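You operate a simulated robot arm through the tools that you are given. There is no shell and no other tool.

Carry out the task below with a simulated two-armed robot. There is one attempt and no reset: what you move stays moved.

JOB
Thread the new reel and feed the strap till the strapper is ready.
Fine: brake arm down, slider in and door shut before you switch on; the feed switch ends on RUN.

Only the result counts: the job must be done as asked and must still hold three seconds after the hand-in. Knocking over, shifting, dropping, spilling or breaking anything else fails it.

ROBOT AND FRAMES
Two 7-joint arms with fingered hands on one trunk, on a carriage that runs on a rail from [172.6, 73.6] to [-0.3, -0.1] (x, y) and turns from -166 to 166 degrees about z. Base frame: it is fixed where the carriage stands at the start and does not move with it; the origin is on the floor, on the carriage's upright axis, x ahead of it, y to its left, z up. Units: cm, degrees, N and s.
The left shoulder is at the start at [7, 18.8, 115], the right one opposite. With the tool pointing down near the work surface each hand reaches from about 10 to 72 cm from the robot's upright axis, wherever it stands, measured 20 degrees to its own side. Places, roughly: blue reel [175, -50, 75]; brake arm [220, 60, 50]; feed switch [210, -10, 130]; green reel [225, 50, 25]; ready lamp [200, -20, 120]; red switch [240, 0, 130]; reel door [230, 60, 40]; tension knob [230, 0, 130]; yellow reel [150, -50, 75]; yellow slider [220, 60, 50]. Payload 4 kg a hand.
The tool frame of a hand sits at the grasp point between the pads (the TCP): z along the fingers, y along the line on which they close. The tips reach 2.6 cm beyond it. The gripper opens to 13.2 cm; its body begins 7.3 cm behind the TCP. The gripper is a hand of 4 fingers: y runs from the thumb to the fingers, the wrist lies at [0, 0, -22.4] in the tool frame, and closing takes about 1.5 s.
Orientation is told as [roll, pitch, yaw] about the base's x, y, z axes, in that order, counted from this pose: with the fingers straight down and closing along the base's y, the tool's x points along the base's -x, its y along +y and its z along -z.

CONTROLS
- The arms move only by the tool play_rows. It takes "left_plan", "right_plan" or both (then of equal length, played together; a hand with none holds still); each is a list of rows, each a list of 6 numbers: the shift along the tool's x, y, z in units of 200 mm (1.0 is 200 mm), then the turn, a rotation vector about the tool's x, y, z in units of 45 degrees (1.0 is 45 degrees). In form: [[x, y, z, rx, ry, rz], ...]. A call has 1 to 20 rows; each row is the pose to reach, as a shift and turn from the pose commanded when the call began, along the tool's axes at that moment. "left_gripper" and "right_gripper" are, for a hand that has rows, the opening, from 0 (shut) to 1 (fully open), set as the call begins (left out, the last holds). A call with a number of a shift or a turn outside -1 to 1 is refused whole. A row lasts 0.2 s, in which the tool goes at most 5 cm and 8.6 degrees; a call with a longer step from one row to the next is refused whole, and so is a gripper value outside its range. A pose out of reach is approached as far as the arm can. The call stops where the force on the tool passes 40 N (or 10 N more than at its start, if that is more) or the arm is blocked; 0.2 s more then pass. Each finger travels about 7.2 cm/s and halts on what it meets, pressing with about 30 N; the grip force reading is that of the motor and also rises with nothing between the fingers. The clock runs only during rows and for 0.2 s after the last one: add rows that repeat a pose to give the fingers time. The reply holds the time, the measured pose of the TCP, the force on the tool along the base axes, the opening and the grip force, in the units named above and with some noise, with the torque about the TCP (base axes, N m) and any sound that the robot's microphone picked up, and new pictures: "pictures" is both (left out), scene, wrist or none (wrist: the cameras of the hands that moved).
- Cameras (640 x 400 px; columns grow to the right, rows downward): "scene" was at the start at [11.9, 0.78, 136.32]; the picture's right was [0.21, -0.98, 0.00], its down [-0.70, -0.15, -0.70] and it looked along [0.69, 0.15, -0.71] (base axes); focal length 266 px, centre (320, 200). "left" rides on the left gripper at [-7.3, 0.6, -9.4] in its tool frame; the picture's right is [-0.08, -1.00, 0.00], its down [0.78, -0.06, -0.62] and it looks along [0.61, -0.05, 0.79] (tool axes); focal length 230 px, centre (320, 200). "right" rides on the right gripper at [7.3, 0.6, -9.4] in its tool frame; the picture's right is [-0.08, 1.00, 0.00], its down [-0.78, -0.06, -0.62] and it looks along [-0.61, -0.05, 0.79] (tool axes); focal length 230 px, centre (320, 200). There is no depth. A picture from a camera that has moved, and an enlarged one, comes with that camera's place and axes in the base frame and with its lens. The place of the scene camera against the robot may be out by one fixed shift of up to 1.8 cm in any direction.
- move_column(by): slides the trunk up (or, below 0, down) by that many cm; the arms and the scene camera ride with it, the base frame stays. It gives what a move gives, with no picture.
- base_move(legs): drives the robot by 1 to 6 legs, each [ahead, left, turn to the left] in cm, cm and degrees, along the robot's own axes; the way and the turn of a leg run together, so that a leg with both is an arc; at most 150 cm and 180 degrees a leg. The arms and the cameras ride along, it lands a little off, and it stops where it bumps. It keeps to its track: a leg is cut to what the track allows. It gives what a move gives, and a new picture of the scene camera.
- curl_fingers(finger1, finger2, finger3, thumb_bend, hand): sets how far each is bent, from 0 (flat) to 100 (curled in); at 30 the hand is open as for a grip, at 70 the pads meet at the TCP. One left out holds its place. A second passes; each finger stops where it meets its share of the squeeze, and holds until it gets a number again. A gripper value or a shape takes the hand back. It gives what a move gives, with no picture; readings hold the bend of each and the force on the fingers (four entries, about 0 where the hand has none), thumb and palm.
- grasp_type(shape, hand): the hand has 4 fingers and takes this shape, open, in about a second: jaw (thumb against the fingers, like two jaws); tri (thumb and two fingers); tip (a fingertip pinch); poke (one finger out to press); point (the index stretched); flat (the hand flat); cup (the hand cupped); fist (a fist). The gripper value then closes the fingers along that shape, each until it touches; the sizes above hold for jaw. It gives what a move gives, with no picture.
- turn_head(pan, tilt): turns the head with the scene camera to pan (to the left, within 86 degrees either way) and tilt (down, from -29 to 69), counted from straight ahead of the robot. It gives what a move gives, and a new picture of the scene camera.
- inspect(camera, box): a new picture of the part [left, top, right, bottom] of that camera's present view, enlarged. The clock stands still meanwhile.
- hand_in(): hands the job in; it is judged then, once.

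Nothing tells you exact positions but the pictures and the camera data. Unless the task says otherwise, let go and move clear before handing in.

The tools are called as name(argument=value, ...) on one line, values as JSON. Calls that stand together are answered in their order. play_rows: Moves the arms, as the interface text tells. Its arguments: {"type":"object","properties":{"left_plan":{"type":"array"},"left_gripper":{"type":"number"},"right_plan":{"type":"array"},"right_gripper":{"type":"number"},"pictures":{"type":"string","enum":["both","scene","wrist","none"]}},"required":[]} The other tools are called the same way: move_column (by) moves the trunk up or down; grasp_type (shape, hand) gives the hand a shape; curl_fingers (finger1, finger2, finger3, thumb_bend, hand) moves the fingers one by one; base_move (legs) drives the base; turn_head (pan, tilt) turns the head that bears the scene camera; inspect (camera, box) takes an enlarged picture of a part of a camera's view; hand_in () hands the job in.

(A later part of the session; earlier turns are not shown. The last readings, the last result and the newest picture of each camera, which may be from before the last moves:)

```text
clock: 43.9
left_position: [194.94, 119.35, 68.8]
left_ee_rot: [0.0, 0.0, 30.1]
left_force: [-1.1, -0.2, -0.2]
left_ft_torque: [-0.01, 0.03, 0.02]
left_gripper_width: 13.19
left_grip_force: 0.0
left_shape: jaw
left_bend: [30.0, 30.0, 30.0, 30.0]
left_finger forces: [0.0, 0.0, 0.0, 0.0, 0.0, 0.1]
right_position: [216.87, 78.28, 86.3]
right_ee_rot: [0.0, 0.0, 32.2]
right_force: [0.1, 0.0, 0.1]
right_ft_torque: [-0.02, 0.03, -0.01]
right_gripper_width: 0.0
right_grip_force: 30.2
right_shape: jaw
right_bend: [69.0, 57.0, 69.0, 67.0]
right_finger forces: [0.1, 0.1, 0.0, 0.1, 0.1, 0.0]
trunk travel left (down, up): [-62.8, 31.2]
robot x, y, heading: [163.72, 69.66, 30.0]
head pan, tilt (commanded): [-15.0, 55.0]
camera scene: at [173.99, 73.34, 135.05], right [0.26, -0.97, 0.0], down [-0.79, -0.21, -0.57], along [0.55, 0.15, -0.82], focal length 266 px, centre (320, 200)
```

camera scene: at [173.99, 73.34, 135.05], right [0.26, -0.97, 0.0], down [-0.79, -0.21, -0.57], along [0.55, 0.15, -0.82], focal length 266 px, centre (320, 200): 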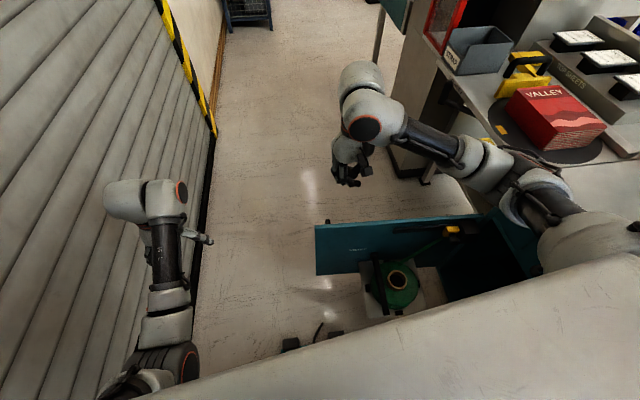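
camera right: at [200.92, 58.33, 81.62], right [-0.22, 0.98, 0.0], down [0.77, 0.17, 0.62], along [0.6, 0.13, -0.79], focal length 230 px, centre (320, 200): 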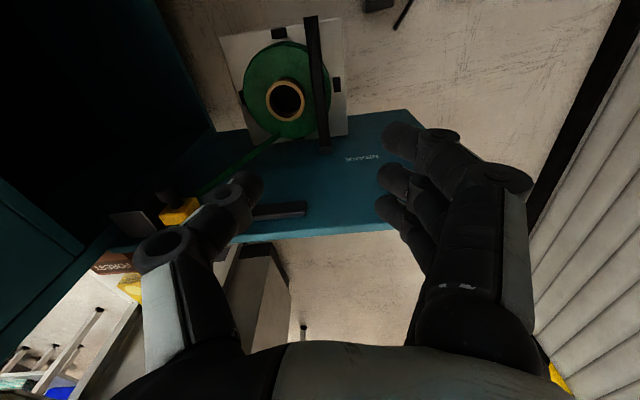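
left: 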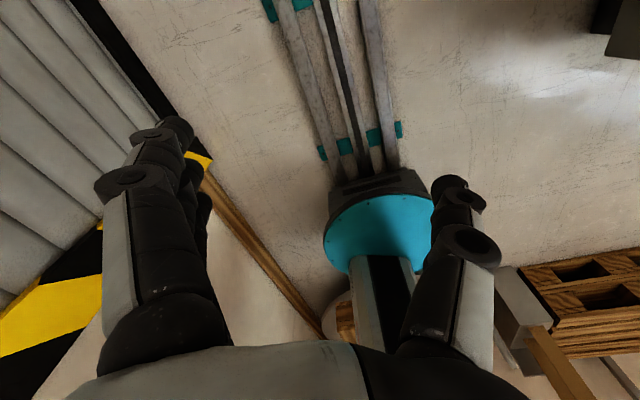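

The hand is above and slightly in front of the door's outer third. I'll lower the trunk 10 cm, then move the closed hand over and behind the door.

move_column(by=-10)

play_rows(right_plan=[[-0.12, -0.07, 0, 0, 0, 0], [-0.24, -0.14, 0, 0, 0, 0], [-0.36, -0.205, 0, 0, 0, 0], [-0.36, -0.205, 0.2, 0, 0, 0], [-0.36, -0.205, 0.4, 0, 0, 0], [-0.36, -0.205, 0.5, 0, 0, 0], [-0.36, -0.205, 0.5, 0, 0, 0]], pictures="both")

inspect(camera="scene", box=[290, 120, 490, 260])

```text
clock: 45.3
left_position: [194.96, 119.35, 58.76]
left_ee_rot: [0.0, 0.0, 30.1]
left_force: [-0.1, -0.5, -0.8]
left_ft_torque: [0.03, 0.0, -0.04]
left_gripper_width: 13.19
left_grip_force: 0.0
left_shape: jaw
left_bend: [30.0, 30.0, 30.0, 30.0]
left_finger forces: [0.2, 0.0, 0.0, 0.0, 0.1, 0.0]
right_position: [216.94, 78.17, 76.43]
right_ee_rot: [-0.1, 0.0, 32.1]
right_force: [0.0, 0.1, 0.8]
right_ft_torque: [-0.01, -0.01, 0.03]
right_gripper_width: 0.01
right_grip_force: 29.9
right_shape: jaw
right_bend: [69.0, 57.0, 69.0, 67.0]
right_finger forces: [0.1, 0.1, 0.1, 0.1, 0.1, 0.0]
trunk travel left (down, up): [-52.8, 41.2]
robot x, y, heading: [163.32, 69.76, 30.1]
head pan, tilt (commanded): [-15.0, 55.0]
```

```text
clock: 46.9
left_position: [195.02, 119.33, 58.74]
left_ee_rot: [0.0, 0.1, 30.1]
left_force: [0.2, -0.4, -0.9]
left_ft_torque: [-0.03, 0.01, 0.02]
left_gripper_width: 13.18
left_grip_force: 0.1
left_shape: jaw
left_bend: [30.0, 30.0, 30.0, 30.0]
left_finger forces: [0.1, 0.0, 0.0, 0.1, 0.1, 0.1]
right_position: [225.19, 78.53, 66.35]
right_ee_rot: [0.0, -0.1, 32.2]
right_force: [0.5, 0.1, -0.2]
right_ft_torque: [0.02, -0.02, 0.0]
right_gripper_width: 0.0
right_grip_force: 30.6
right_shape: jaw
right_bend: [69.0, 57.0, 69.0, 67.0]
right_finger forces: [0.0, 0.1, 0.0, 0.1, 0.0, 0.0]
trunk travel left (down, up): [-52.8, 41.2]
robot x, y, heading: [163.41, 69.81, 30.0]
head pan, tilt (commanded): [-15.0, 55.0]
camera scene: at [173.98, 73.34, 125.05], right [0.26, -0.97, 0.0], down [-0.79, -0.21, -0.57], along [0.55, 0.15, -0.82], focal length 266 px, centre (320, 200)
camera right: at [218.6, 75.06, 75.7], right [-0.47, 0.89, 0.0], down [0.7, 0.37, 0.62], along [0.55, 0.29, -0.79], focal length 230 px, centre (320, 200)
```

scene: 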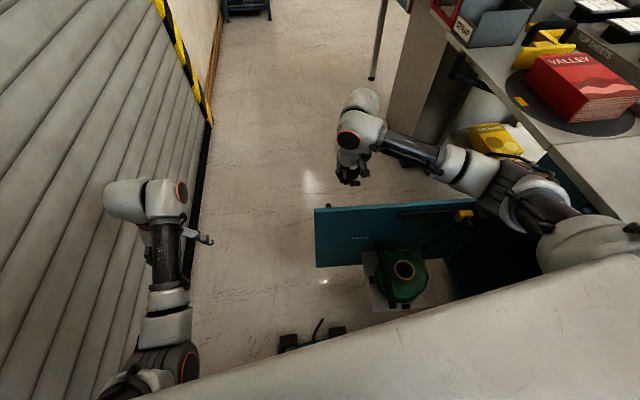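
right: 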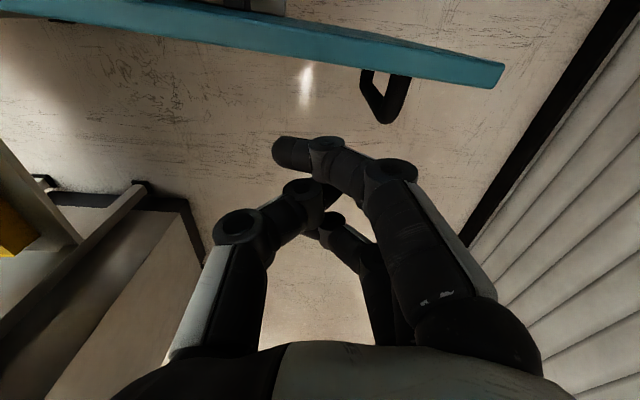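

```text
2.86 times, centred on (390, 190) of scene
camera zoom: at [173.98, 73.34, 125.05], right [0.26, -0.97, 0.0], down [-0.79, -0.21, -0.57], along [0.55, 0.15, -0.82], focal length 758 px, centre (120, 229)
```

zoom: 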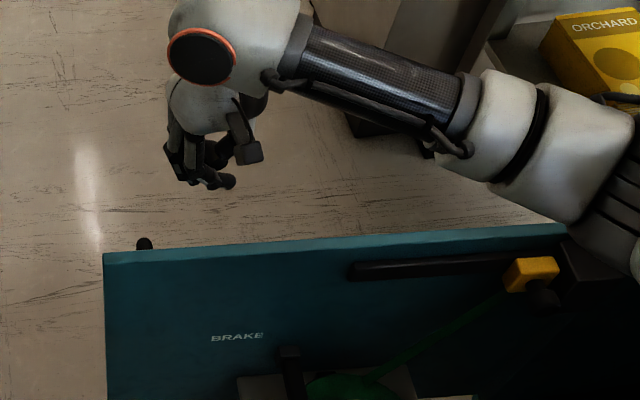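

The hand is behind the door (a U-handle is on the back near the outer edge). I'll lower it behind the top edge and pull the door toward the robot a little.

play_rows(right_plan=[[0, 0, 0.15, 0, 0, 0], [0, 0, 0.3, 0, 0, 0], [0, 0, 0.4, 0, 0, 0], [0, 0, 0.48, 0, 0, 0], [0.12, 0, 0.48, 0, 0, 0], [0.24, 0, 0.48, 0, 0, 0], [0.34, 0, 0.48, 0, 0, 0], [0.34, 0, 0.48, 0, 0, 0]], pictures="both")

inspect(camera="scene", box=[290, 120, 490, 260])

```text
clock: 48.7
left_position: [195.04, 119.3, 58.71]
left_ee_rot: [0.1, 0.1, 30.0]
left_force: [0.2, 0.4, -0.5]
left_ft_torque: [0.02, 0.0, 0.01]
left_gripper_width: 13.17
left_grip_force: 0.0
left_shape: jaw
left_bend: [30.0, 30.0, 30.0, 30.0]
left_finger forces: [0.0, 0.1, 0.1, 0.0, 0.0, 0.0]
right_position: [219.53, 74.84, 56.94]
right_ee_rot: [0.0, -0.1, 32.1]
right_force: [0.7, 0.3, 0.0]
right_ft_torque: [-0.05, -0.01, 0.03]
right_gripper_width: 0.01
right_grip_force: 29.7
right_shape: jaw
right_bend: [69.0, 57.0, 69.0, 67.0]
right_finger forces: [0.0, 0.0, 0.1, 0.1, 0.1, 0.0]
trunk travel left (down, up): [-52.8, 41.2]
robot x, y, heading: [163.83, 70.14, 30.1]
head pan, tilt (commanded): [-15.0, 55.0]
camera scene: at [174.0, 73.35, 125.05], right [0.26, -0.97, 0.0], down [-0.79, -0.21, -0.57], along [0.55, 0.15, -0.82], focal length 266 px, centre (320, 200)
camera right: at [212.99, 71.39, 66.2], right [-0.47, 0.89, 0.0], down [0.7, 0.37, 0.62], along [0.55, 0.29, -0.79], focal length 230 px, centre (320, 200)
```

scene: 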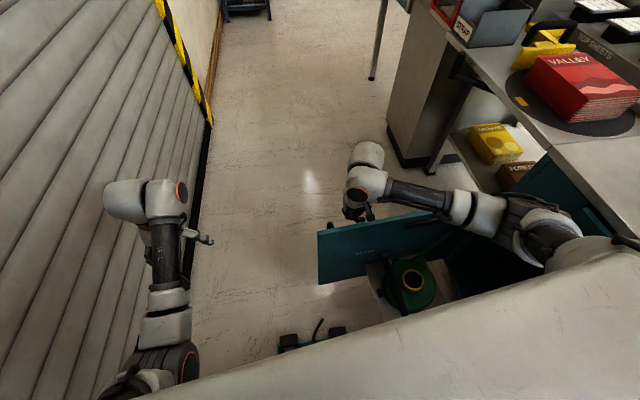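
right: 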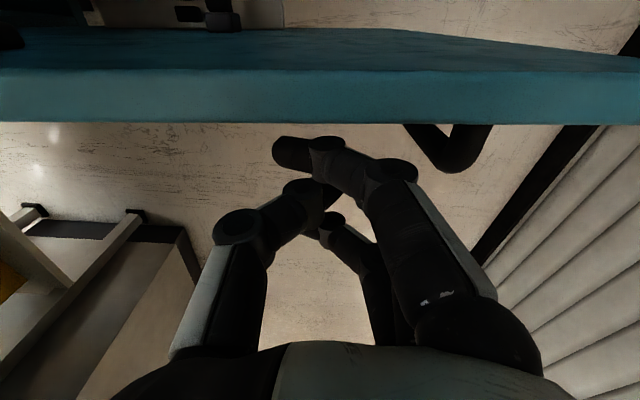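

```text
2.86 times, centred on (390, 190) of scene
camera zoom: at [174.0, 73.35, 125.05], right [0.26, -0.97, 0.0], down [-0.79, -0.21, -0.57], along [0.55, 0.15, -0.82], focal length 758 px, centre (120, 229)
```

zoom: 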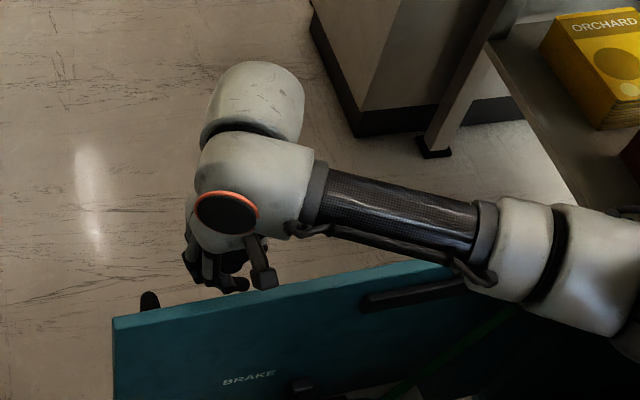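

The door is swinging freely with the hand. I'll drive back along the rail 20 cm with the hand still behind the door so it keeps swinging in.

base_move(legs=[[-19.8, 2.4, 0]])

inspect(camera="right", box=[0, 0, 640, 400])

```text
clock: 50.3
left_position: [176.68, 111.49, 58.79]
left_ee_rot: [0.1, 0.0, 30.3]
left_force: [0.0, 0.1, 0.0]
left_ft_torque: [0.03, -0.01, 0.0]
left_gripper_width: 13.19
left_grip_force: 0.0
left_shape: jaw
left_bend: [30.0, 30.0, 30.0, 30.0]
left_finger forces: [0.0, 0.0, 0.0, 0.0, 0.0, 0.0]
right_position: [201.2, 67.11, 56.84]
right_ee_rot: [0.0, -0.1, 32.3]
right_force: [-0.3, -0.7, 0.2]
right_ft_torque: [0.0, -0.03, -0.03]
right_gripper_width: 0.0
right_grip_force: 30.5
right_shape: jaw
right_bend: [69.0, 57.0, 69.0, 67.0]
right_finger forces: [0.1, 0.0, 0.1, 0.0, 0.0, 0.0]
trunk travel left (down, up): [-52.8, 41.2]
robot x, y, heading: [145.55, 62.37, 30.3]
head pan, tilt (commanded): [-15.0, 55.0]
camera scene: at [155.63, 65.52, 125.06], right [0.26, -0.97, 0.0], down [-0.79, -0.21, -0.57], along [0.55, 0.15, -0.82], focal length 266 px, centre (320, 200)
```

scene: 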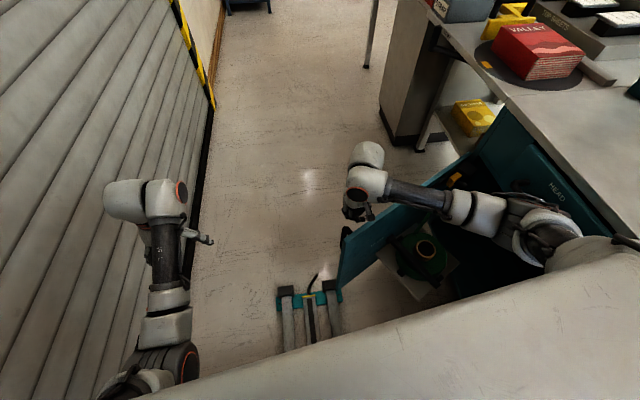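

```text
1.00 times, centred on (320, 200) of right (not enlarged: the box is as wide or as high as the picture)
camera zoom: at [194.68, 63.66, 66.24], right [-0.47, 0.88, 0.0], down [0.7, 0.37, 0.62], along [0.55, 0.29, -0.79], focal length 230 px, centre (320, 200)
```

zoom: 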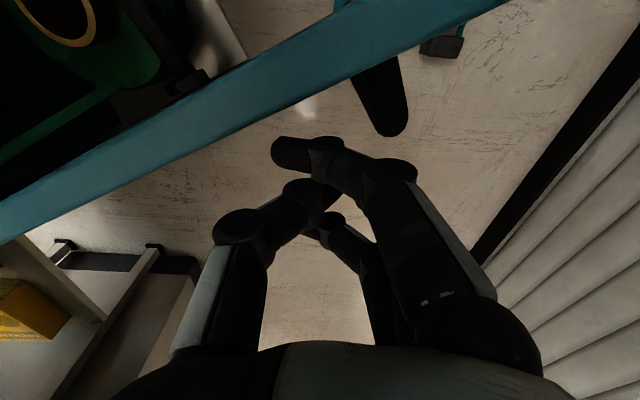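

The door is about two-thirds open now. I'll keep sweeping it around its hinge with the arm.

play_rows(right_plan=[[0.12, 0.02, 0, 0, 0, 0], [0.24, 0.035, 0, 0, 0, 0], [0.35, 0.04, 0, 0, 0, 0], [0.46, 0.01, 0, 0, 0, 0], [0.57, -0.02, 0, 0, 0, 0], [0.668, -0.059, 0, 0, 0, 0], [0.76, -0.11, 0, 0, 0, 0], [0.85, -0.16, 0, 0, 0, 0], [0.85, -0.16, 0, 0, 0, 0]], pictures="both")

```text
clock: 52.3
left_position: [176.78, 111.5, 58.72]
left_ee_rot: [0.0, 0.0, 30.2]
left_force: [-0.3, -1.2, -0.1]
left_ft_torque: [0.0, 0.04, -0.01]
left_gripper_width: 13.17
left_grip_force: 0.0
left_shape: jaw
left_bend: [30.0, 30.0, 30.0, 30.0]
left_finger forces: [0.0, 0.0, 0.0, 0.0, 0.0, 0.0]
right_position: [188.57, 55.36, 56.82]
right_ee_rot: [-0.1, 0.0, 32.4]
right_force: [0.0, -0.1, 0.4]
right_ft_torque: [0.01, 0.01, -0.02]
right_gripper_width: 0.01
right_grip_force: 30.0
right_shape: jaw
right_bend: [69.0, 57.0, 69.0, 67.0]
right_finger forces: [0.0, 0.0, 0.0, 0.0, 0.1, 0.0]
trunk travel left (down, up): [-52.8, 41.2]
robot x, y, heading: [145.77, 61.92, 30.5]
head pan, tilt (commanded): [-15.0, 55.0]
camera scene: at [155.73, 65.57, 125.05], right [0.26, -0.97, 0.0], down [-0.79, -0.21, -0.57], along [0.55, 0.15, -0.82], focal length 266 px, centre (320, 200)
camera right: at [181.99, 51.8, 66.13], right [-0.47, 0.88, 0.0], down [0.7, 0.37, 0.62], along [0.55, 0.29, -0.79], focal length 230 px, centre (320, 200)
```

scene: 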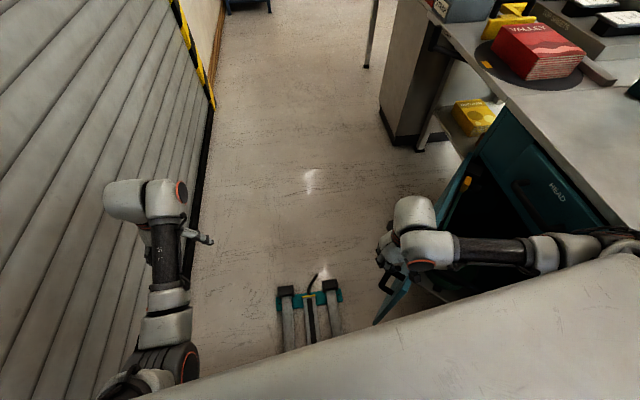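
right: 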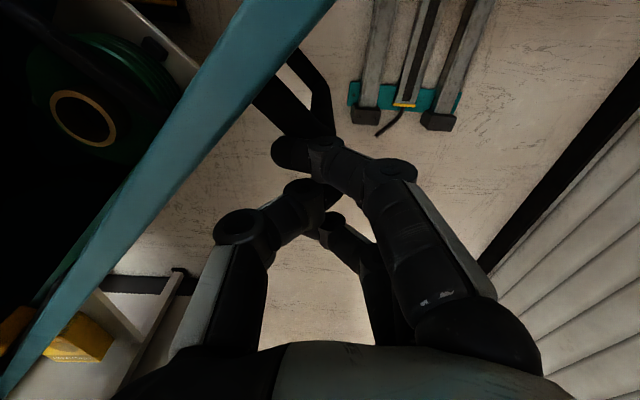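

The door is past halfway. Turning the robot 28° right will carry the hand along and swing the door most of the way in.

base_move(legs=[[0, 0, -28]])

inspect(camera="right", box=[0, 0, 640, 400])

turn_head(pan=-45, tilt=50)

```text
clock: 54.0
left_position: [195.87, 91.78, 58.71]
left_ee_rot: [0.0, 0.0, 2.9]
left_force: [-0.8, -0.2, 0.7]
left_ft_torque: [-0.01, -0.02, 0.03]
left_gripper_width: 13.19
left_grip_force: 0.2
left_shape: jaw
left_bend: [30.0, 30.0, 30.0, 30.0]
left_finger forces: [0.1, 0.1, 0.1, 0.1, 0.0, 0.0]
right_position: [180.79, 36.41, 56.72]
right_ee_rot: [0.0, 0.0, 5.1]
right_force: [-0.4, 0.4, 1.2]
right_ft_torque: [-0.03, 0.01, 0.01]
right_gripper_width: 0.02
right_grip_force: 29.7
right_shape: jaw
right_bend: [69.0, 56.0, 69.0, 67.0]
right_finger forces: [0.0, 0.0, 0.0, 0.0, 0.0, 0.1]
trunk travel left (down, up): [-52.8, 41.2]
robot x, y, heading: [145.38, 61.94, 2.9]
head pan, tilt (commanded): [-15.0, 55.0]
camera scene: at [156.47, 59.89, 125.05], right [-0.21, -0.98, 0.0], down [-0.8, 0.17, -0.57], along [0.56, -0.12, -0.82], focal length 266 px, centre (320, 200)
```

scene: 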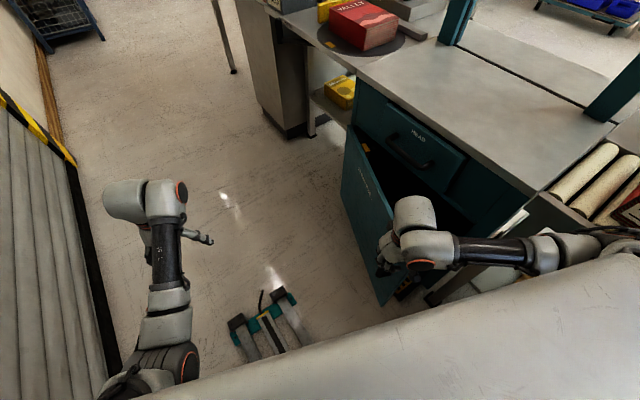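

```text
1.00 times, centred on (320, 200) of right (not enlarged: the box is as wide or as high as the picture)
camera zoom: at [173.31, 36.2, 66.13], right [-0.01, 1.0, 0.0], down [0.79, 0.01, 0.62], along [0.62, 0.01, -0.79], focal length 230 px, centre (320, 200)
```

zoom: 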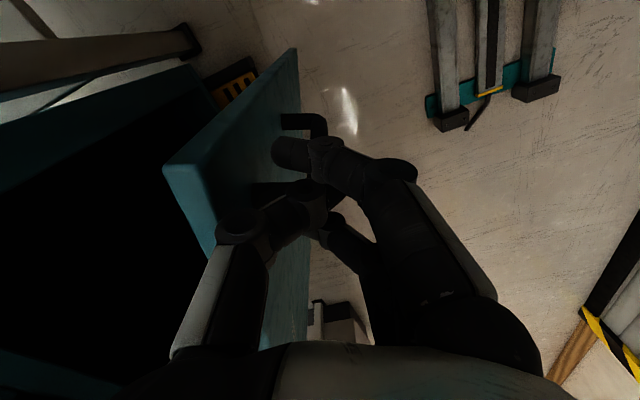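

```text
clock: 55.0
left_position: [195.78, 91.85, 58.77]
left_ee_rot: [0.0, 0.0, 3.0]
left_force: [1.0, -0.4, 0.5]
left_ft_torque: [-0.02, 0.01, -0.05]
left_gripper_width: 13.17
left_grip_force: 0.0
left_shape: jaw
left_bend: [30.0, 30.0, 30.0, 30.0]
left_finger forces: [0.1, 0.0, 0.0, 0.1, 0.0, 0.0]
right_position: [180.77, 36.25, 56.71]
right_ee_rot: [0.1, -0.1, 5.0]
right_force: [0.3, -0.7, -0.2]
right_ft_torque: [-0.04, 0.05, 0.0]
right_gripper_width: 0.01
right_grip_force: 29.9
right_shape: jaw
right_bend: [69.0, 56.0, 69.0, 67.0]
right_finger forces: [0.0, 0.1, 0.0, 0.0, 0.1, 0.0]
trunk travel left (down, up): [-52.8, 41.2]
robot x, y, heading: [145.52, 61.86, 3.3]
head pan, tilt (commanded): [-45.0, 50.0]
camera scene: at [155.15, 56.27, 125.7], right [-0.67, -0.74, 0.0], down [-0.57, 0.51, -0.64], along [0.48, -0.43, -0.77], focal length 266 px, centre (320, 200)
```

scene: 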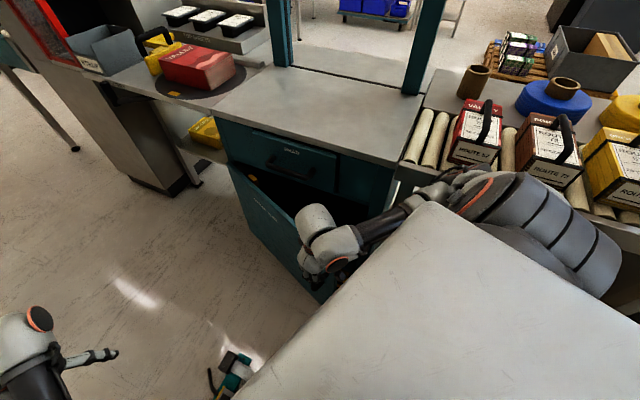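

The door is about 25–30° from shut. I'll push it on toward the bench with the right hand in small steps, watching the elbow clearance.

play_rows(right_plan=[[-0.023, -0.071, 0, 0, 0, 0], [-0.046, -0.142, 0, 0, 0, 0], [-0.07, -0.213, 0, 0, 0, 0], [-0.093, -0.285, 0, 0, 0, 0], [-0.116, -0.357, 0, 0, 0, 0], [-0.139, -0.428, 0, 0, 0, 0], [-0.139, -0.428, 0, 0, 0, 0]], pictures="both")

```text
clock: 56.6
left_position: [195.81, 91.85, 58.71]
left_ee_rot: [0.0, 0.1, 3.0]
left_force: [-0.7, 0.2, 0.1]
left_ft_torque: [-0.05, -0.02, 0.01]
left_gripper_width: 13.2
left_grip_force: 0.1
left_shape: jaw
left_bend: [30.0, 30.0, 30.0, 30.0]
left_finger forces: [0.0, 0.0, 0.0, 0.1, 0.0, 0.0]
right_position: [184.22, 27.97, 56.91]
right_ee_rot: [-0.1, 0.0, 5.1]
right_force: [-0.1, 0.4, 0.2]
right_ft_torque: [0.03, -0.01, -0.03]
right_gripper_width: 0.01
right_grip_force: 30.0
right_shape: jaw
right_bend: [69.0, 56.0, 69.0, 67.0]
right_finger forces: [0.0, 0.0, 0.0, 0.0, 0.0, 0.0]
trunk travel left (down, up): [-52.8, 41.2]
robot x, y, heading: [145.39, 61.92, 2.8]
head pan, tilt (commanded): [-45.0, 50.0]
camera scene: at [155.14, 56.27, 125.71], right [-0.67, -0.74, 0.0], down [-0.57, 0.51, -0.64], along [0.48, -0.43, -0.77], focal length 266 px, centre (320, 200)
camera right: at [176.82, 27.93, 66.23], right [-0.01, 1.0, 0.0], down [0.79, 0.01, 0.62], along [0.62, 0.01, -0.79], focal length 230 px, centre (320, 200)
```

scene: 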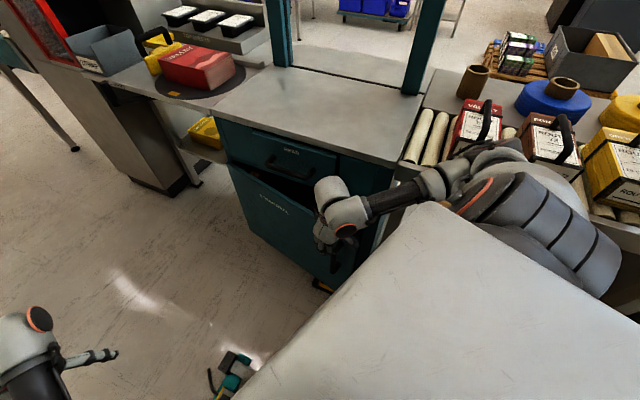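
right: 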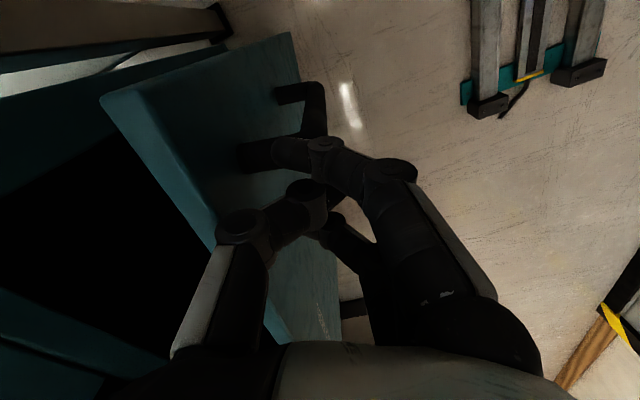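

The door is nearly in. I'll keep pushing gently toward the bench.

play_rows(right_plan=[[-0.02, -0.06, 0, 0, 0, 0], [-0.04, -0.12, 0, 0, 0, 0], [-0.058, -0.18, 0, 0, 0, 0], [-0.077, -0.238, 0, 0, 0, 0], [-0.077, -0.238, 0, 0, 0, 0]], pictures="both")

inspect(camera="scene", box=[210, 100, 470, 300])

```text
clock: 57.8
left_position: [195.91, 91.85, 58.85]
left_ee_rot: [0.0, 0.0, 3.0]
left_force: [0.0, -0.8, -0.3]
left_ft_torque: [0.0, 0.02, 0.02]
left_gripper_width: 13.19
left_grip_force: 0.0
left_shape: jaw
left_bend: [30.0, 30.0, 30.0, 30.0]
left_finger forces: [0.0, 0.0, 0.0, 0.0, 0.0, 0.0]
right_position: [186.09, 23.44, 56.74]
right_ee_rot: [0.0, -0.1, 5.1]
right_force: [0.1, 0.4, -0.1]
right_ft_torque: [0.02, 0.03, 0.05]
right_gripper_width: 0.0
right_grip_force: 29.6
right_shape: jaw
right_bend: [69.0, 56.0, 69.0, 67.0]
right_finger forces: [0.1, 0.1, 0.1, 0.1, 0.0, 0.1]
trunk travel left (down, up): [-52.8, 41.2]
robot x, y, heading: [145.21, 61.94, 2.8]
head pan, tilt (commanded): [-45.0, 50.0]
camera scene: at [155.14, 56.27, 125.71], right [-0.67, -0.74, 0.0], down [-0.57, 0.51, -0.64], along [0.48, -0.43, -0.77], focal length 266 px, centre (320, 200)
camera right: at [178.85, 23.29, 66.21], right [-0.01, 1.0, 0.0], down [0.79, 0.01, 0.62], along [0.62, 0.01, -0.79], focal length 230 px, centre (320, 200)
```

scene: 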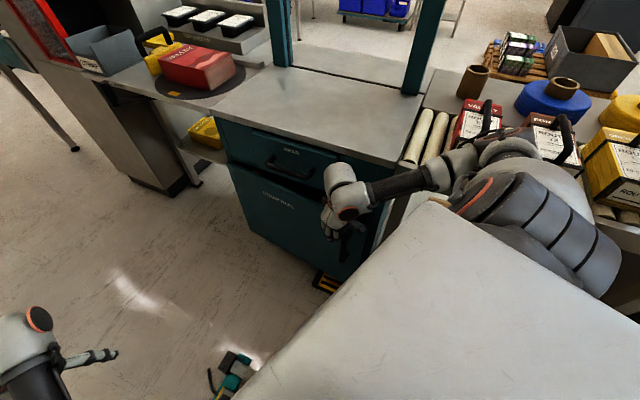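
right: 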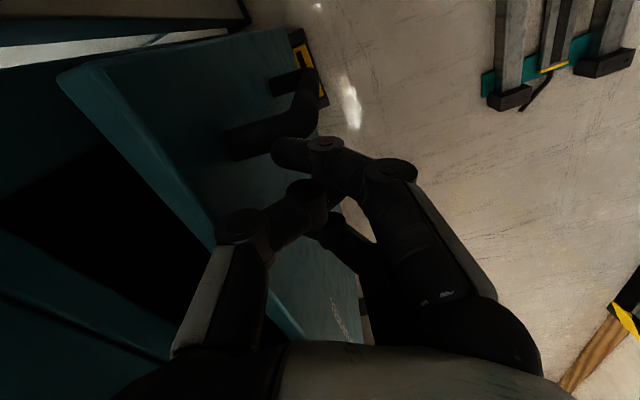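

```text
2.00 times, centred on (340, 200) of scene
camera zoom: at [155.14, 56.27, 125.71], right [-0.67, -0.74, 0.0], down [-0.57, 0.51, -0.64], along [0.48, -0.43, -0.77], focal length 531 px, centre (280, 200)
```

zoom: 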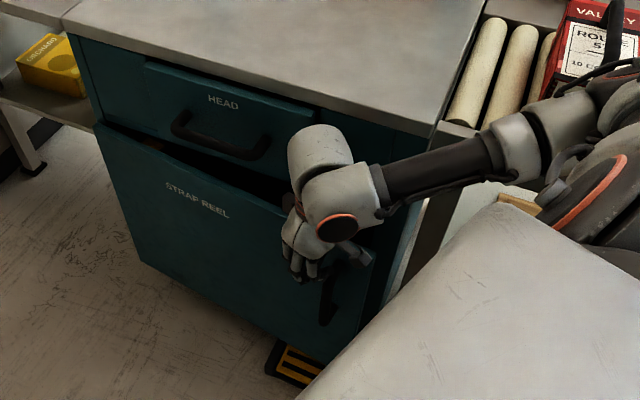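

The outer face reads "STRAP REEL" and it is about 5 cm from flush. I'll back off, tilt the fingers toward the door, and lower the hand so the final push clears the drawer handle.

play_rows(right_plan=[[0.05, 0.15, 0, 0, 0, 0], [0.093, 0.285, 0, 0, 0, 0], [0.11, 0.34, 0.03, 0.17, 0, 0], [0.11, 0.34, 0.08, 0.34, 0, 0], [0.11, 0.34, 0.14, 0.51, 0, 0], [0.11, 0.34, 0.2, 0.68, 0, 0], [0.11, 0.34, 0.26, 0.85, 0, 0], [0.11, 0.34, 0.3, 1.0, 0, 0], [0.11, 0.34, 0.3, 1.0, 0, 0]], pictures="both")

```text
clock: 59.8
left_position: [195.94, 91.8, 58.76]
left_ee_rot: [0.0, 0.0, 2.9]
left_force: [-0.1, -0.4, 1.0]
left_ft_torque: [0.0, 0.02, 0.0]
left_gripper_width: 13.19
left_grip_force: 0.0
left_shape: jaw
left_bend: [30.0, 30.0, 30.0, 30.0]
left_finger forces: [0.0, 0.0, 0.1, 0.1, 0.0, 0.0]
right_position: [183.38, 29.95, 50.85]
right_ee_rot: [-45.1, -0.1, 5.1]
right_force: [-1.0, 0.2, -0.1]
right_ft_torque: [0.02, -0.02, 0.01]
right_gripper_width: 0.02
right_grip_force: 30.4
right_shape: jaw
right_bend: [69.0, 56.0, 69.0, 67.0]
right_finger forces: [0.0, 0.1, 0.0, 0.0, 0.1, 0.0]
trunk travel left (down, up): [-52.8, 41.2]
robot x, y, heading: [145.55, 62.36, 3.3]
head pan, tilt (commanded): [-45.0, 50.0]
camera scene: at [155.08, 56.22, 125.71], right [-0.67, -0.74, 0.0], down [-0.57, 0.51, -0.64], along [0.48, -0.43, -0.77], focal length 266 px, centre (320, 200)
camera right: at [175.46, 36.29, 57.03], right [0.02, 0.71, -0.71], down [0.75, 0.46, 0.48], along [0.67, -0.53, -0.52], focal length 230 px, centre (320, 200)
```

scene: 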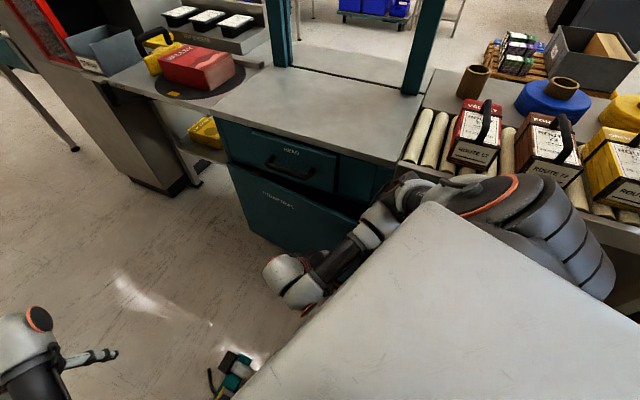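
right: 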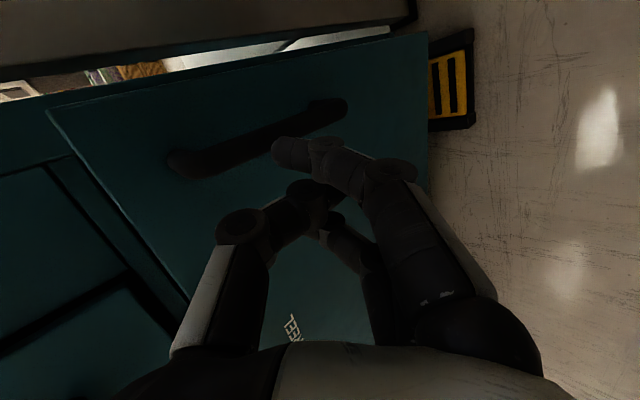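

The fingertips now point at the door face beside its handle. I'll push toward the bench until it is shut.

play_rows(right_plan=[[-0.031, -0.067, 0.067, 0, 0, 0], [-0.062, -0.134, 0.134, 0, 0, 0], [-0.093, -0.2, 0.2, 0, 0, 0], [-0.116, -0.252, 0.252, 0, 0, 0], [-0.139, -0.302, 0.302, 0, 0, 0], [-0.162, -0.353, 0.353, 0, 0, 0], [-0.185, -0.403, 0.403, 0, 0, 0], [-0.2, -0.437, 0.437, 0, 0, 0], [-0.2, -0.437, 0.437, 0, 0, 0]], pictures="both")

inspect(camera="scene", box=[210, 100, 470, 300])

```text
clock: 61.8
left_position: [195.89, 91.92, 58.73]
left_ee_rot: [0.0, 0.0, 3.0]
left_force: [-0.3, -0.1, 0.1]
left_ft_torque: [0.02, 0.01, -0.01]
left_gripper_width: 13.18
left_grip_force: 0.0
left_shape: jaw
left_bend: [30.0, 30.0, 30.0, 30.0]
left_finger forces: [0.1, 0.1, 0.0, 0.0, 0.0, 0.1]
right_position: [188.59, 18.17, 50.88]
right_ee_rot: [-44.9, 0.1, 5.1]
right_force: [8.7, 8.1, -0.7]
right_ft_torque: [0.03, -0.05, -0.08]
right_gripper_width: 0.0
right_grip_force: 29.8
right_shape: jaw
right_bend: [69.0, 56.0, 69.0, 67.0]
right_finger forces: [9.2, 0.1, 0.0, 0.0, 0.0, 0.0]
trunk travel left (down, up): [-52.8, 41.2]
robot x, y, heading: [145.36, 62.04, 2.6]
head pan, tilt (commanded): [-45.0, 50.0]
camera scene: at [155.23, 56.3, 125.7], right [-0.67, -0.74, 0.0], down [-0.57, 0.51, -0.64], along [0.48, -0.43, -0.77], focal length 266 px, centre (320, 200)
camera right: at [180.58, 24.41, 57.07], right [0.01, 0.71, -0.71], down [0.75, 0.46, 0.48], along [0.66, -0.53, -0.52], focal length 230 px, centre (320, 200)
```

scene: 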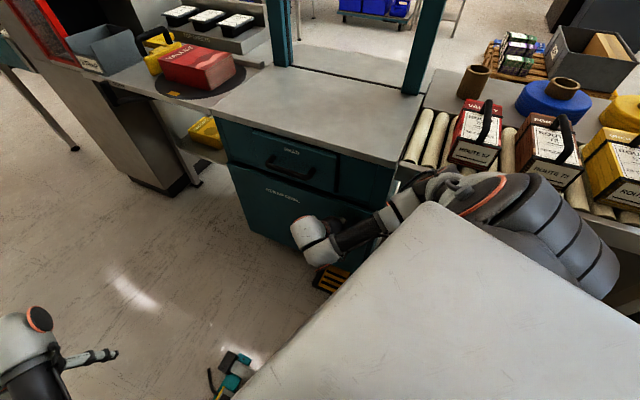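
right: 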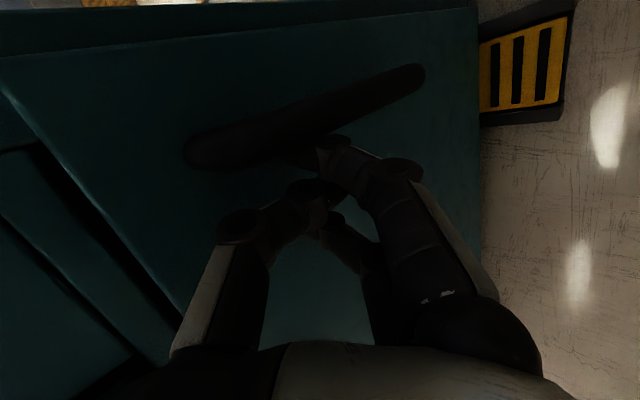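

```text
2.00 times, centred on (340, 200) of scene
camera zoom: at [155.23, 56.3, 125.7], right [-0.67, -0.74, 0.0], down [-0.57, 0.51, -0.64], along [0.48, -0.43, -0.77], focal length 531 px, centre (280, 200)
```

zoom: 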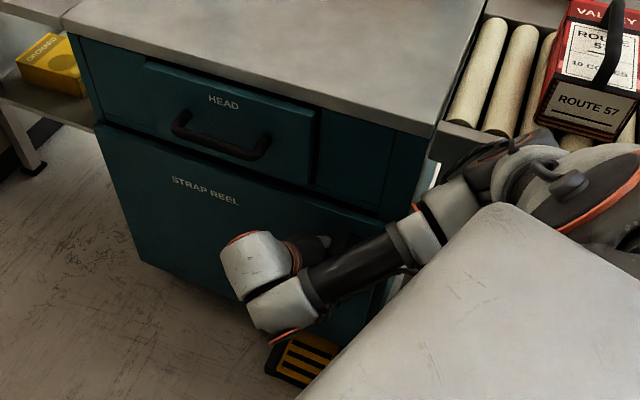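

Finger 1 is pressing against the side of the door handle. I'll shift a few cm toward the hinge and push the panel itself.

play_rows(right_plan=[[0.03, 0.067, -0.067, 0, 0, 0], [-0.04, 0.085, -0.085, 0, 0, 0], [-0.113, 0.1, -0.1, 0, 0, 0], [-0.13, 0.066, -0.066, 0, 0, 0], [-0.145, 0.033, -0.033, 0, 0, 0], [-0.155, 0.01, -0.01, 0, 0, 0], [-0.165, -0.012, 0.012, 0, 0, 0], [-0.174, -0.034, 0.034, 0, 0, 0], [-0.174, -0.034, 0.034, 0, 0, 0]], pictures="both")

inspect(camera="scene", box=[210, 100, 470, 300])

```text
clock: 63.5
left_position: [195.8, 91.86, 58.75]
left_ee_rot: [-0.1, 0.0, 3.0]
left_force: [0.2, 0.9, -0.4]
left_ft_torque: [-0.04, 0.04, -0.01]
left_gripper_width: 13.16
left_grip_force: 0.1
left_shape: jaw
left_bend: [30.0, 30.0, 30.0, 30.0]
left_finger forces: [0.0, 0.0, 0.0, 0.0, 0.0, 0.0]
right_position: [191.53, 18.57, 50.46]
right_ee_rot: [-44.2, 0.4, 5.6]
right_force: [-12.6, 19.6, 4.5]
right_ft_torque: [-0.17, -0.15, 0.27]
right_gripper_width: 0.0
right_grip_force: 30.1
right_shape: jaw
right_bend: [69.0, 56.0, 72.0, 67.0]
right_finger forces: [0.0, 0.0, 22.8, 0.0, 0.1, 0.0]
trunk travel left (down, up): [-52.8, 41.2]
robot x, y, heading: [145.21, 62.04, 3.0]
head pan, tilt (commanded): [-45.0, 50.0]
stopped in row 8 (right hand): the force on the tool passed its limit at 45 N (the readings are from after the stop); the commanded pose is now the measured one
camera scene: at [155.08, 56.33, 125.71], right [-0.67, -0.74, 0.0], down [-0.57, 0.51, -0.64], along [0.48, -0.43, -0.77], focal length 266 px, centre (320, 200)
camera right: at [183.6, 24.77, 56.8], right [0.0, 0.72, -0.7], down [0.75, 0.46, 0.48], along [0.66, -0.52, -0.54], focal length 230 px, centre (320, 200)
```

scene: 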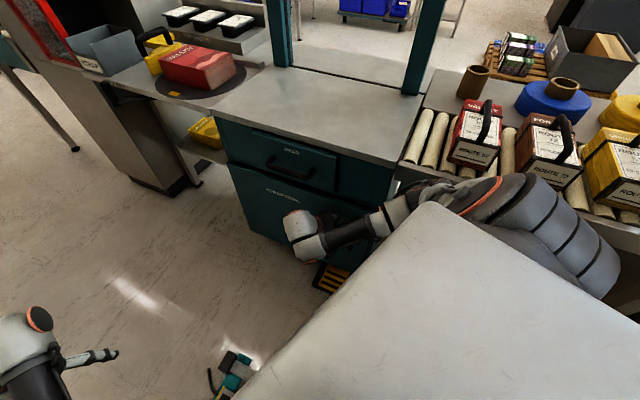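
right: 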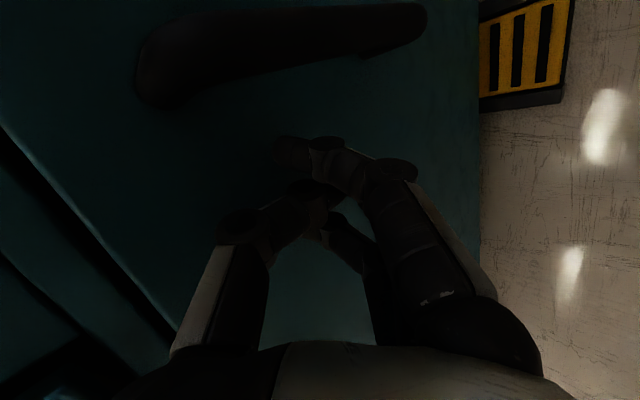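

```text
2.00 times, centred on (340, 200) of scene
camera zoom: at [155.08, 56.33, 125.71], right [-0.67, -0.74, 0.0], down [-0.57, 0.51, -0.64], along [0.48, -0.43, -0.77], focal length 531 px, centre (280, 200)
```

zoom: 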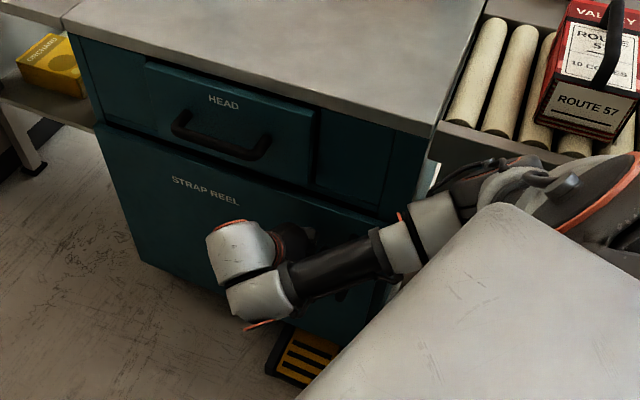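

The push stopped on a solid 45 N straight back from the door, so it looks shut. I'll back the hand away and check.

play_rows(right_plan=[[0.04, 0.084, -0.084, 0, 0, 0], [0.08, 0.168, -0.168, 0, 0, 0], [0.12, 0.252, -0.252, 0, 0, 0], [0.155, 0.336, -0.336, 0, 0, 0], [0.155, 0.336, -0.336, -0.17, 0, 0], [0.155, 0.336, -0.336, -0.34, 0, 0], [0.155, 0.336, -0.336, -0.51, 0, 0], [0.155, 0.336, -0.336, -0.68, 0, 0], [0.155, 0.336, -0.336, -0.68, 0, 0]], pictures="both")

inspect(camera="scene", box=[210, 100, 470, 300])

```text
clock: 65.5
left_position: [195.91, 91.91, 58.79]
left_ee_rot: [0.0, -0.1, 3.0]
left_force: [0.3, 0.0, 0.6]
left_ft_torque: [0.02, 0.05, 0.0]
left_gripper_width: 13.17
left_grip_force: 0.1
left_shape: jaw
left_bend: [30.0, 30.0, 30.0, 30.0]
left_finger forces: [0.0, 0.1, 0.0, 0.1, 0.0, 0.0]
right_position: [187.84, 27.44, 50.59]
right_ee_rot: [-13.9, 0.3, 5.3]
right_force: [0.3, -0.6, 0.5]
right_ft_torque: [0.04, 0.0, -0.02]
right_gripper_width: 0.02
right_grip_force: 29.8
right_shape: jaw
right_bend: [69.0, 56.0, 69.0, 67.0]
right_finger forces: [0.1, 0.0, 0.1, 0.1, 0.0, 0.0]
trunk travel left (down, up): [-52.8, 41.2]
robot x, y, heading: [145.49, 61.83, 3.2]
head pan, tilt (commanded): [-45.0, 50.0]
camera scene: at [155.14, 56.27, 125.7], right [-0.67, -0.74, 0.0], down [-0.57, 0.51, -0.64], along [0.48, -0.43, -0.77], focal length 266 px, centre (320, 200)
camera right: at [180.21, 29.47, 59.64], right [-0.01, 0.97, -0.24], down [0.78, 0.16, 0.61], along [0.63, -0.18, -0.76], focal length 230 px, centre (320, 200)
```

scene: 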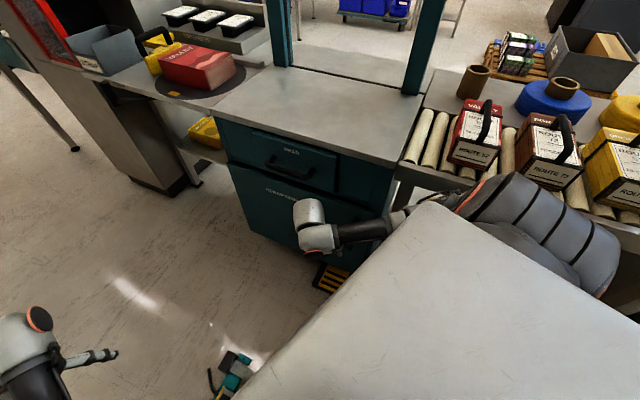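
right: 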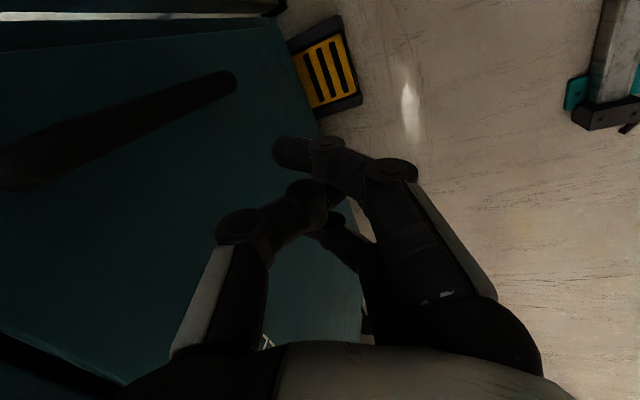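

```text
2.00 times, centred on (340, 200) of scene
camera zoom: at [155.14, 56.27, 125.7], right [-0.67, -0.74, 0.0], down [-0.57, 0.51, -0.64], along [0.48, -0.43, -0.77], focal length 531 px, centre (280, 200)
```

zoom: 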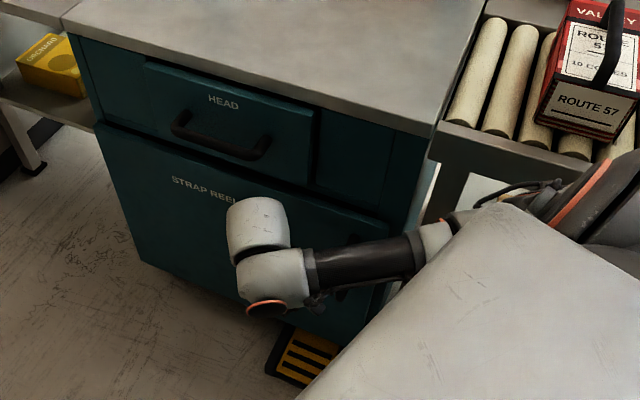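

The door looks flush with its cabinet. Next are the controls on the arch, so I'll pull the hand back from the bench and raise the trunk to get level with the panel.

play_rows(right_plan=[[0, 0.15, -0.04, 0, 0, 0], [0, 0.3, -0.08, 0, 0, 0], [0, 0.45, -0.15, 0, 0, 0], [0, 0.5, -0.25, 0, 0, 0], [0, 0.5, -0.35, 0, 0, 0]], pictures="none")

move_column(by=25)

base_move(legs=[[0, 0, 15], [14, 1.2, 0]])

turn_head(pan=-65, tilt=15)

```text
clock: 66.7
left_position: [195.82, 91.84, 58.77]
left_ee_rot: [0.0, 0.1, 3.2]
left_force: [-1.0, -0.7, -0.1]
left_ft_torque: [-0.02, 0.0, 0.04]
left_gripper_width: 13.16
left_grip_force: 0.1
left_shape: jaw
left_bend: [30.0, 30.0, 30.0, 30.0]
left_finger forces: [0.1, 0.0, 0.0, 0.1, 0.0, 0.1]
right_position: [186.59, 38.87, 55.02]
right_ee_rot: [-14.0, 0.3, 5.3]
right_force: [0.2, 0.5, 1.1]
right_ft_torque: [0.01, 0.01, -0.03]
right_gripper_width: 0.0
right_grip_force: 29.6
right_shape: jaw
right_bend: [69.0, 56.0, 69.0, 67.0]
right_finger forces: [0.0, 0.1, 0.1, 0.0, 0.0, 0.1]
trunk travel left (down, up): [-52.8, 41.2]
robot x, y, heading: [145.07, 62.02, 3.0]
head pan, tilt (commanded): [-45.0, 50.0]
```

```text
clock: 69.3
left_position: [195.85, 91.79, 83.88]
left_ee_rot: [0.0, -0.1, 3.0]
left_force: [0.0, -0.4, 0.4]
left_ft_torque: [0.03, -0.01, 0.0]
left_gripper_width: 13.19
left_grip_force: 0.1
left_shape: jaw
left_bend: [30.0, 30.0, 30.0, 30.0]
left_finger forces: [0.0, 0.1, 0.0, 0.0, 0.0, 0.1]
right_position: [186.6, 38.97, 80.06]
right_ee_rot: [-13.9, 0.3, 5.3]
right_force: [0.1, 0.3, 0.7]
right_ft_torque: [-0.02, -0.02, -0.01]
right_gripper_width: 0.0
right_grip_force: 29.8
right_shape: jaw
right_bend: [69.0, 56.0, 69.0, 67.0]
right_finger forces: [0.0, 0.1, 0.0, 0.0, 0.0, 0.0]
trunk travel left (down, up): [-77.8, 16.2]
robot x, y, heading: [145.36, 62.36, 3.0]
head pan, tilt (commanded): [-45.0, 50.0]
```

```text
clock: 71.5
left_position: [198.79, 109.19, 83.79]
left_ee_rot: [0.0, 0.0, 18.1]
left_force: [0.0, 0.0, 0.5]
left_ft_torque: [0.0, -0.03, 0.01]
left_gripper_width: 13.17
left_grip_force: 0.1
left_shape: jaw
left_bend: [30.0, 30.0, 30.0, 30.0]
left_finger forces: [0.0, 0.1, 0.0, 0.0, 0.0, 0.0]
right_position: [203.85, 55.82, 79.91]
right_ee_rot: [-13.9, 0.3, 20.5]
right_force: [0.1, 0.7, 0.2]
right_ft_torque: [-0.01, -0.01, -0.02]
right_gripper_width: 0.0
right_grip_force: 30.3
right_shape: jaw
right_bend: [69.0, 56.0, 69.0, 67.0]
right_finger forces: [0.0, 0.0, 0.0, 0.1, 0.1, 0.0]
trunk travel left (down, up): [-77.8, 16.2]
robot x, y, heading: [158.26, 67.37, 18.1]
head pan, tilt (commanded): [-45.0, 50.0]
camera scene: at [168.58, 64.56, 150.72], right [-0.45, -0.89, 0.0], down [-0.68, 0.35, -0.64], along [0.57, -0.29, -0.77], focal length 266 px, centre (320, 200)
```

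scene: 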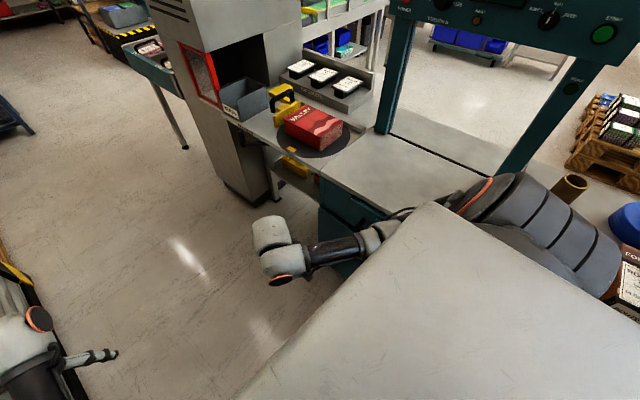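

```text
clock: 72.5
left_position: [198.95, 109.42, 83.87]
left_ee_rot: [0.0, 0.0, 18.0]
left_force: [0.9, 0.0, -0.1]
left_ft_torque: [0.01, 0.03, -0.03]
left_gripper_width: 13.16
left_grip_force: 0.0
left_shape: jaw
left_bend: [30.0, 30.0, 30.0, 30.0]
left_finger forces: [0.0, 0.0, 0.1, 0.0, 0.0, 0.0]
right_position: [204.03, 55.82, 79.97]
right_ee_rot: [-14.0, 0.2, 20.5]
right_force: [0.1, 0.3, 0.3]
right_ft_torque: [-0.03, 0.04, -0.03]
right_gripper_width: 0.02
right_grip_force: 30.0
right_shape: jaw
right_bend: [69.0, 56.0, 69.0, 67.0]
right_finger forces: [0.1, 0.0, 0.1, 0.1, 0.0, 0.1]
trunk travel left (down, up): [-77.8, 16.2]
robot x, y, heading: [158.09, 67.46, 18.2]
head pan, tilt (commanded): [-65.0, 15.0]
camera scene: at [168.2, 61.29, 156.07], right [-0.73, -0.68, 0.0], down [-0.18, 0.19, -0.97], along [0.66, -0.7, -0.26], focal length 266 px, centre (320, 200)
```

scene: 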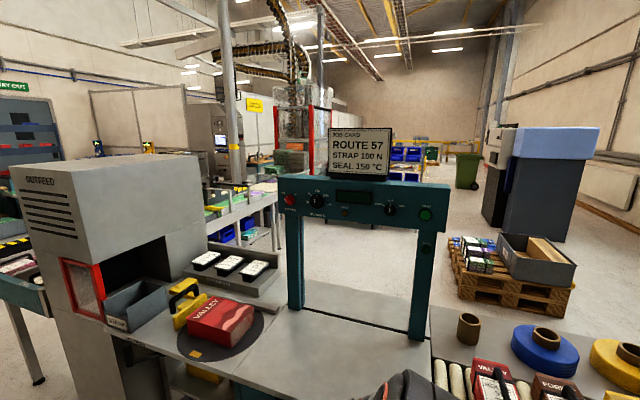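

Now the panel is in clear view. I'll zoom in to read the switch positions and measure their places.

inspect(camera="scene", box=[270, 170, 450, 280])

inspect(camera="scene", box=[275, 175, 365, 230])

inspect(camera="scene", box=[360, 185, 450, 260])

```text
3.56 times, centred on (360, 225) of scene
camera zoom: at [168.2, 61.29, 156.07], right [-0.73, -0.68, 0.0], down [-0.18, 0.19, -0.97], along [0.66, -0.7, -0.26], focal length 944 px, centre (178, 111)
```

zoom: 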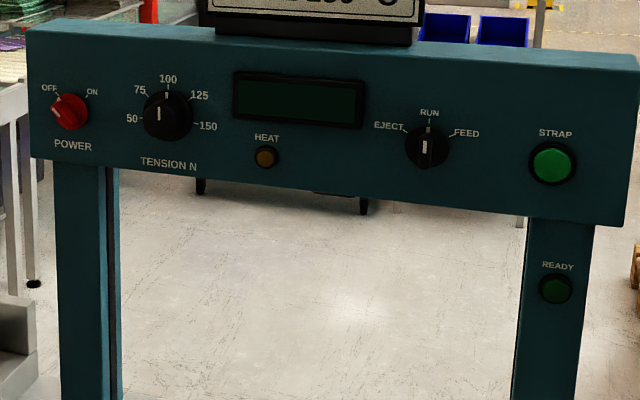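

```text
7.11 times, centred on (320, 202) of scene
camera zoom: at [168.2, 61.29, 156.07], right [-0.73, -0.68, 0.0], down [-0.18, 0.19, -0.97], along [0.66, -0.7, -0.26], focal length 1888 px, centre (320, 182)
```

zoom: 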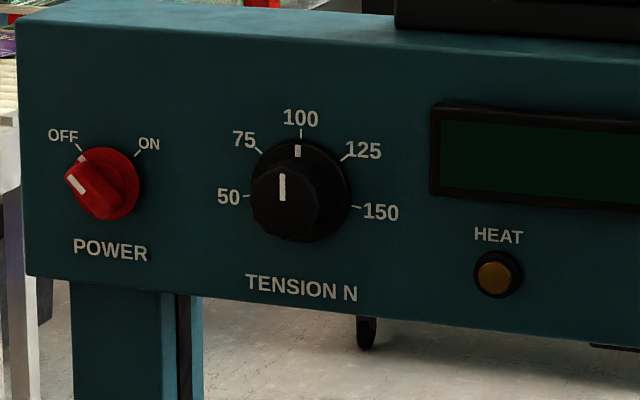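

```text
5.33 times, centred on (405, 222) of scene
camera zoom: at [168.2, 61.29, 156.07], right [-0.73, -0.68, 0.0], down [-0.18, 0.19, -0.97], along [0.66, -0.7, -0.26], focal length 1416 px, centre (-133, 80)
```

zoom: 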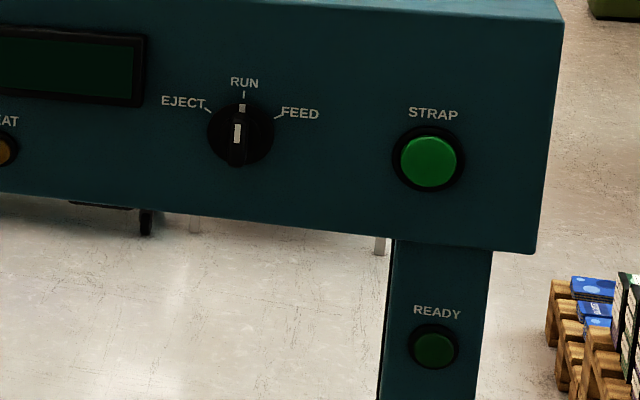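

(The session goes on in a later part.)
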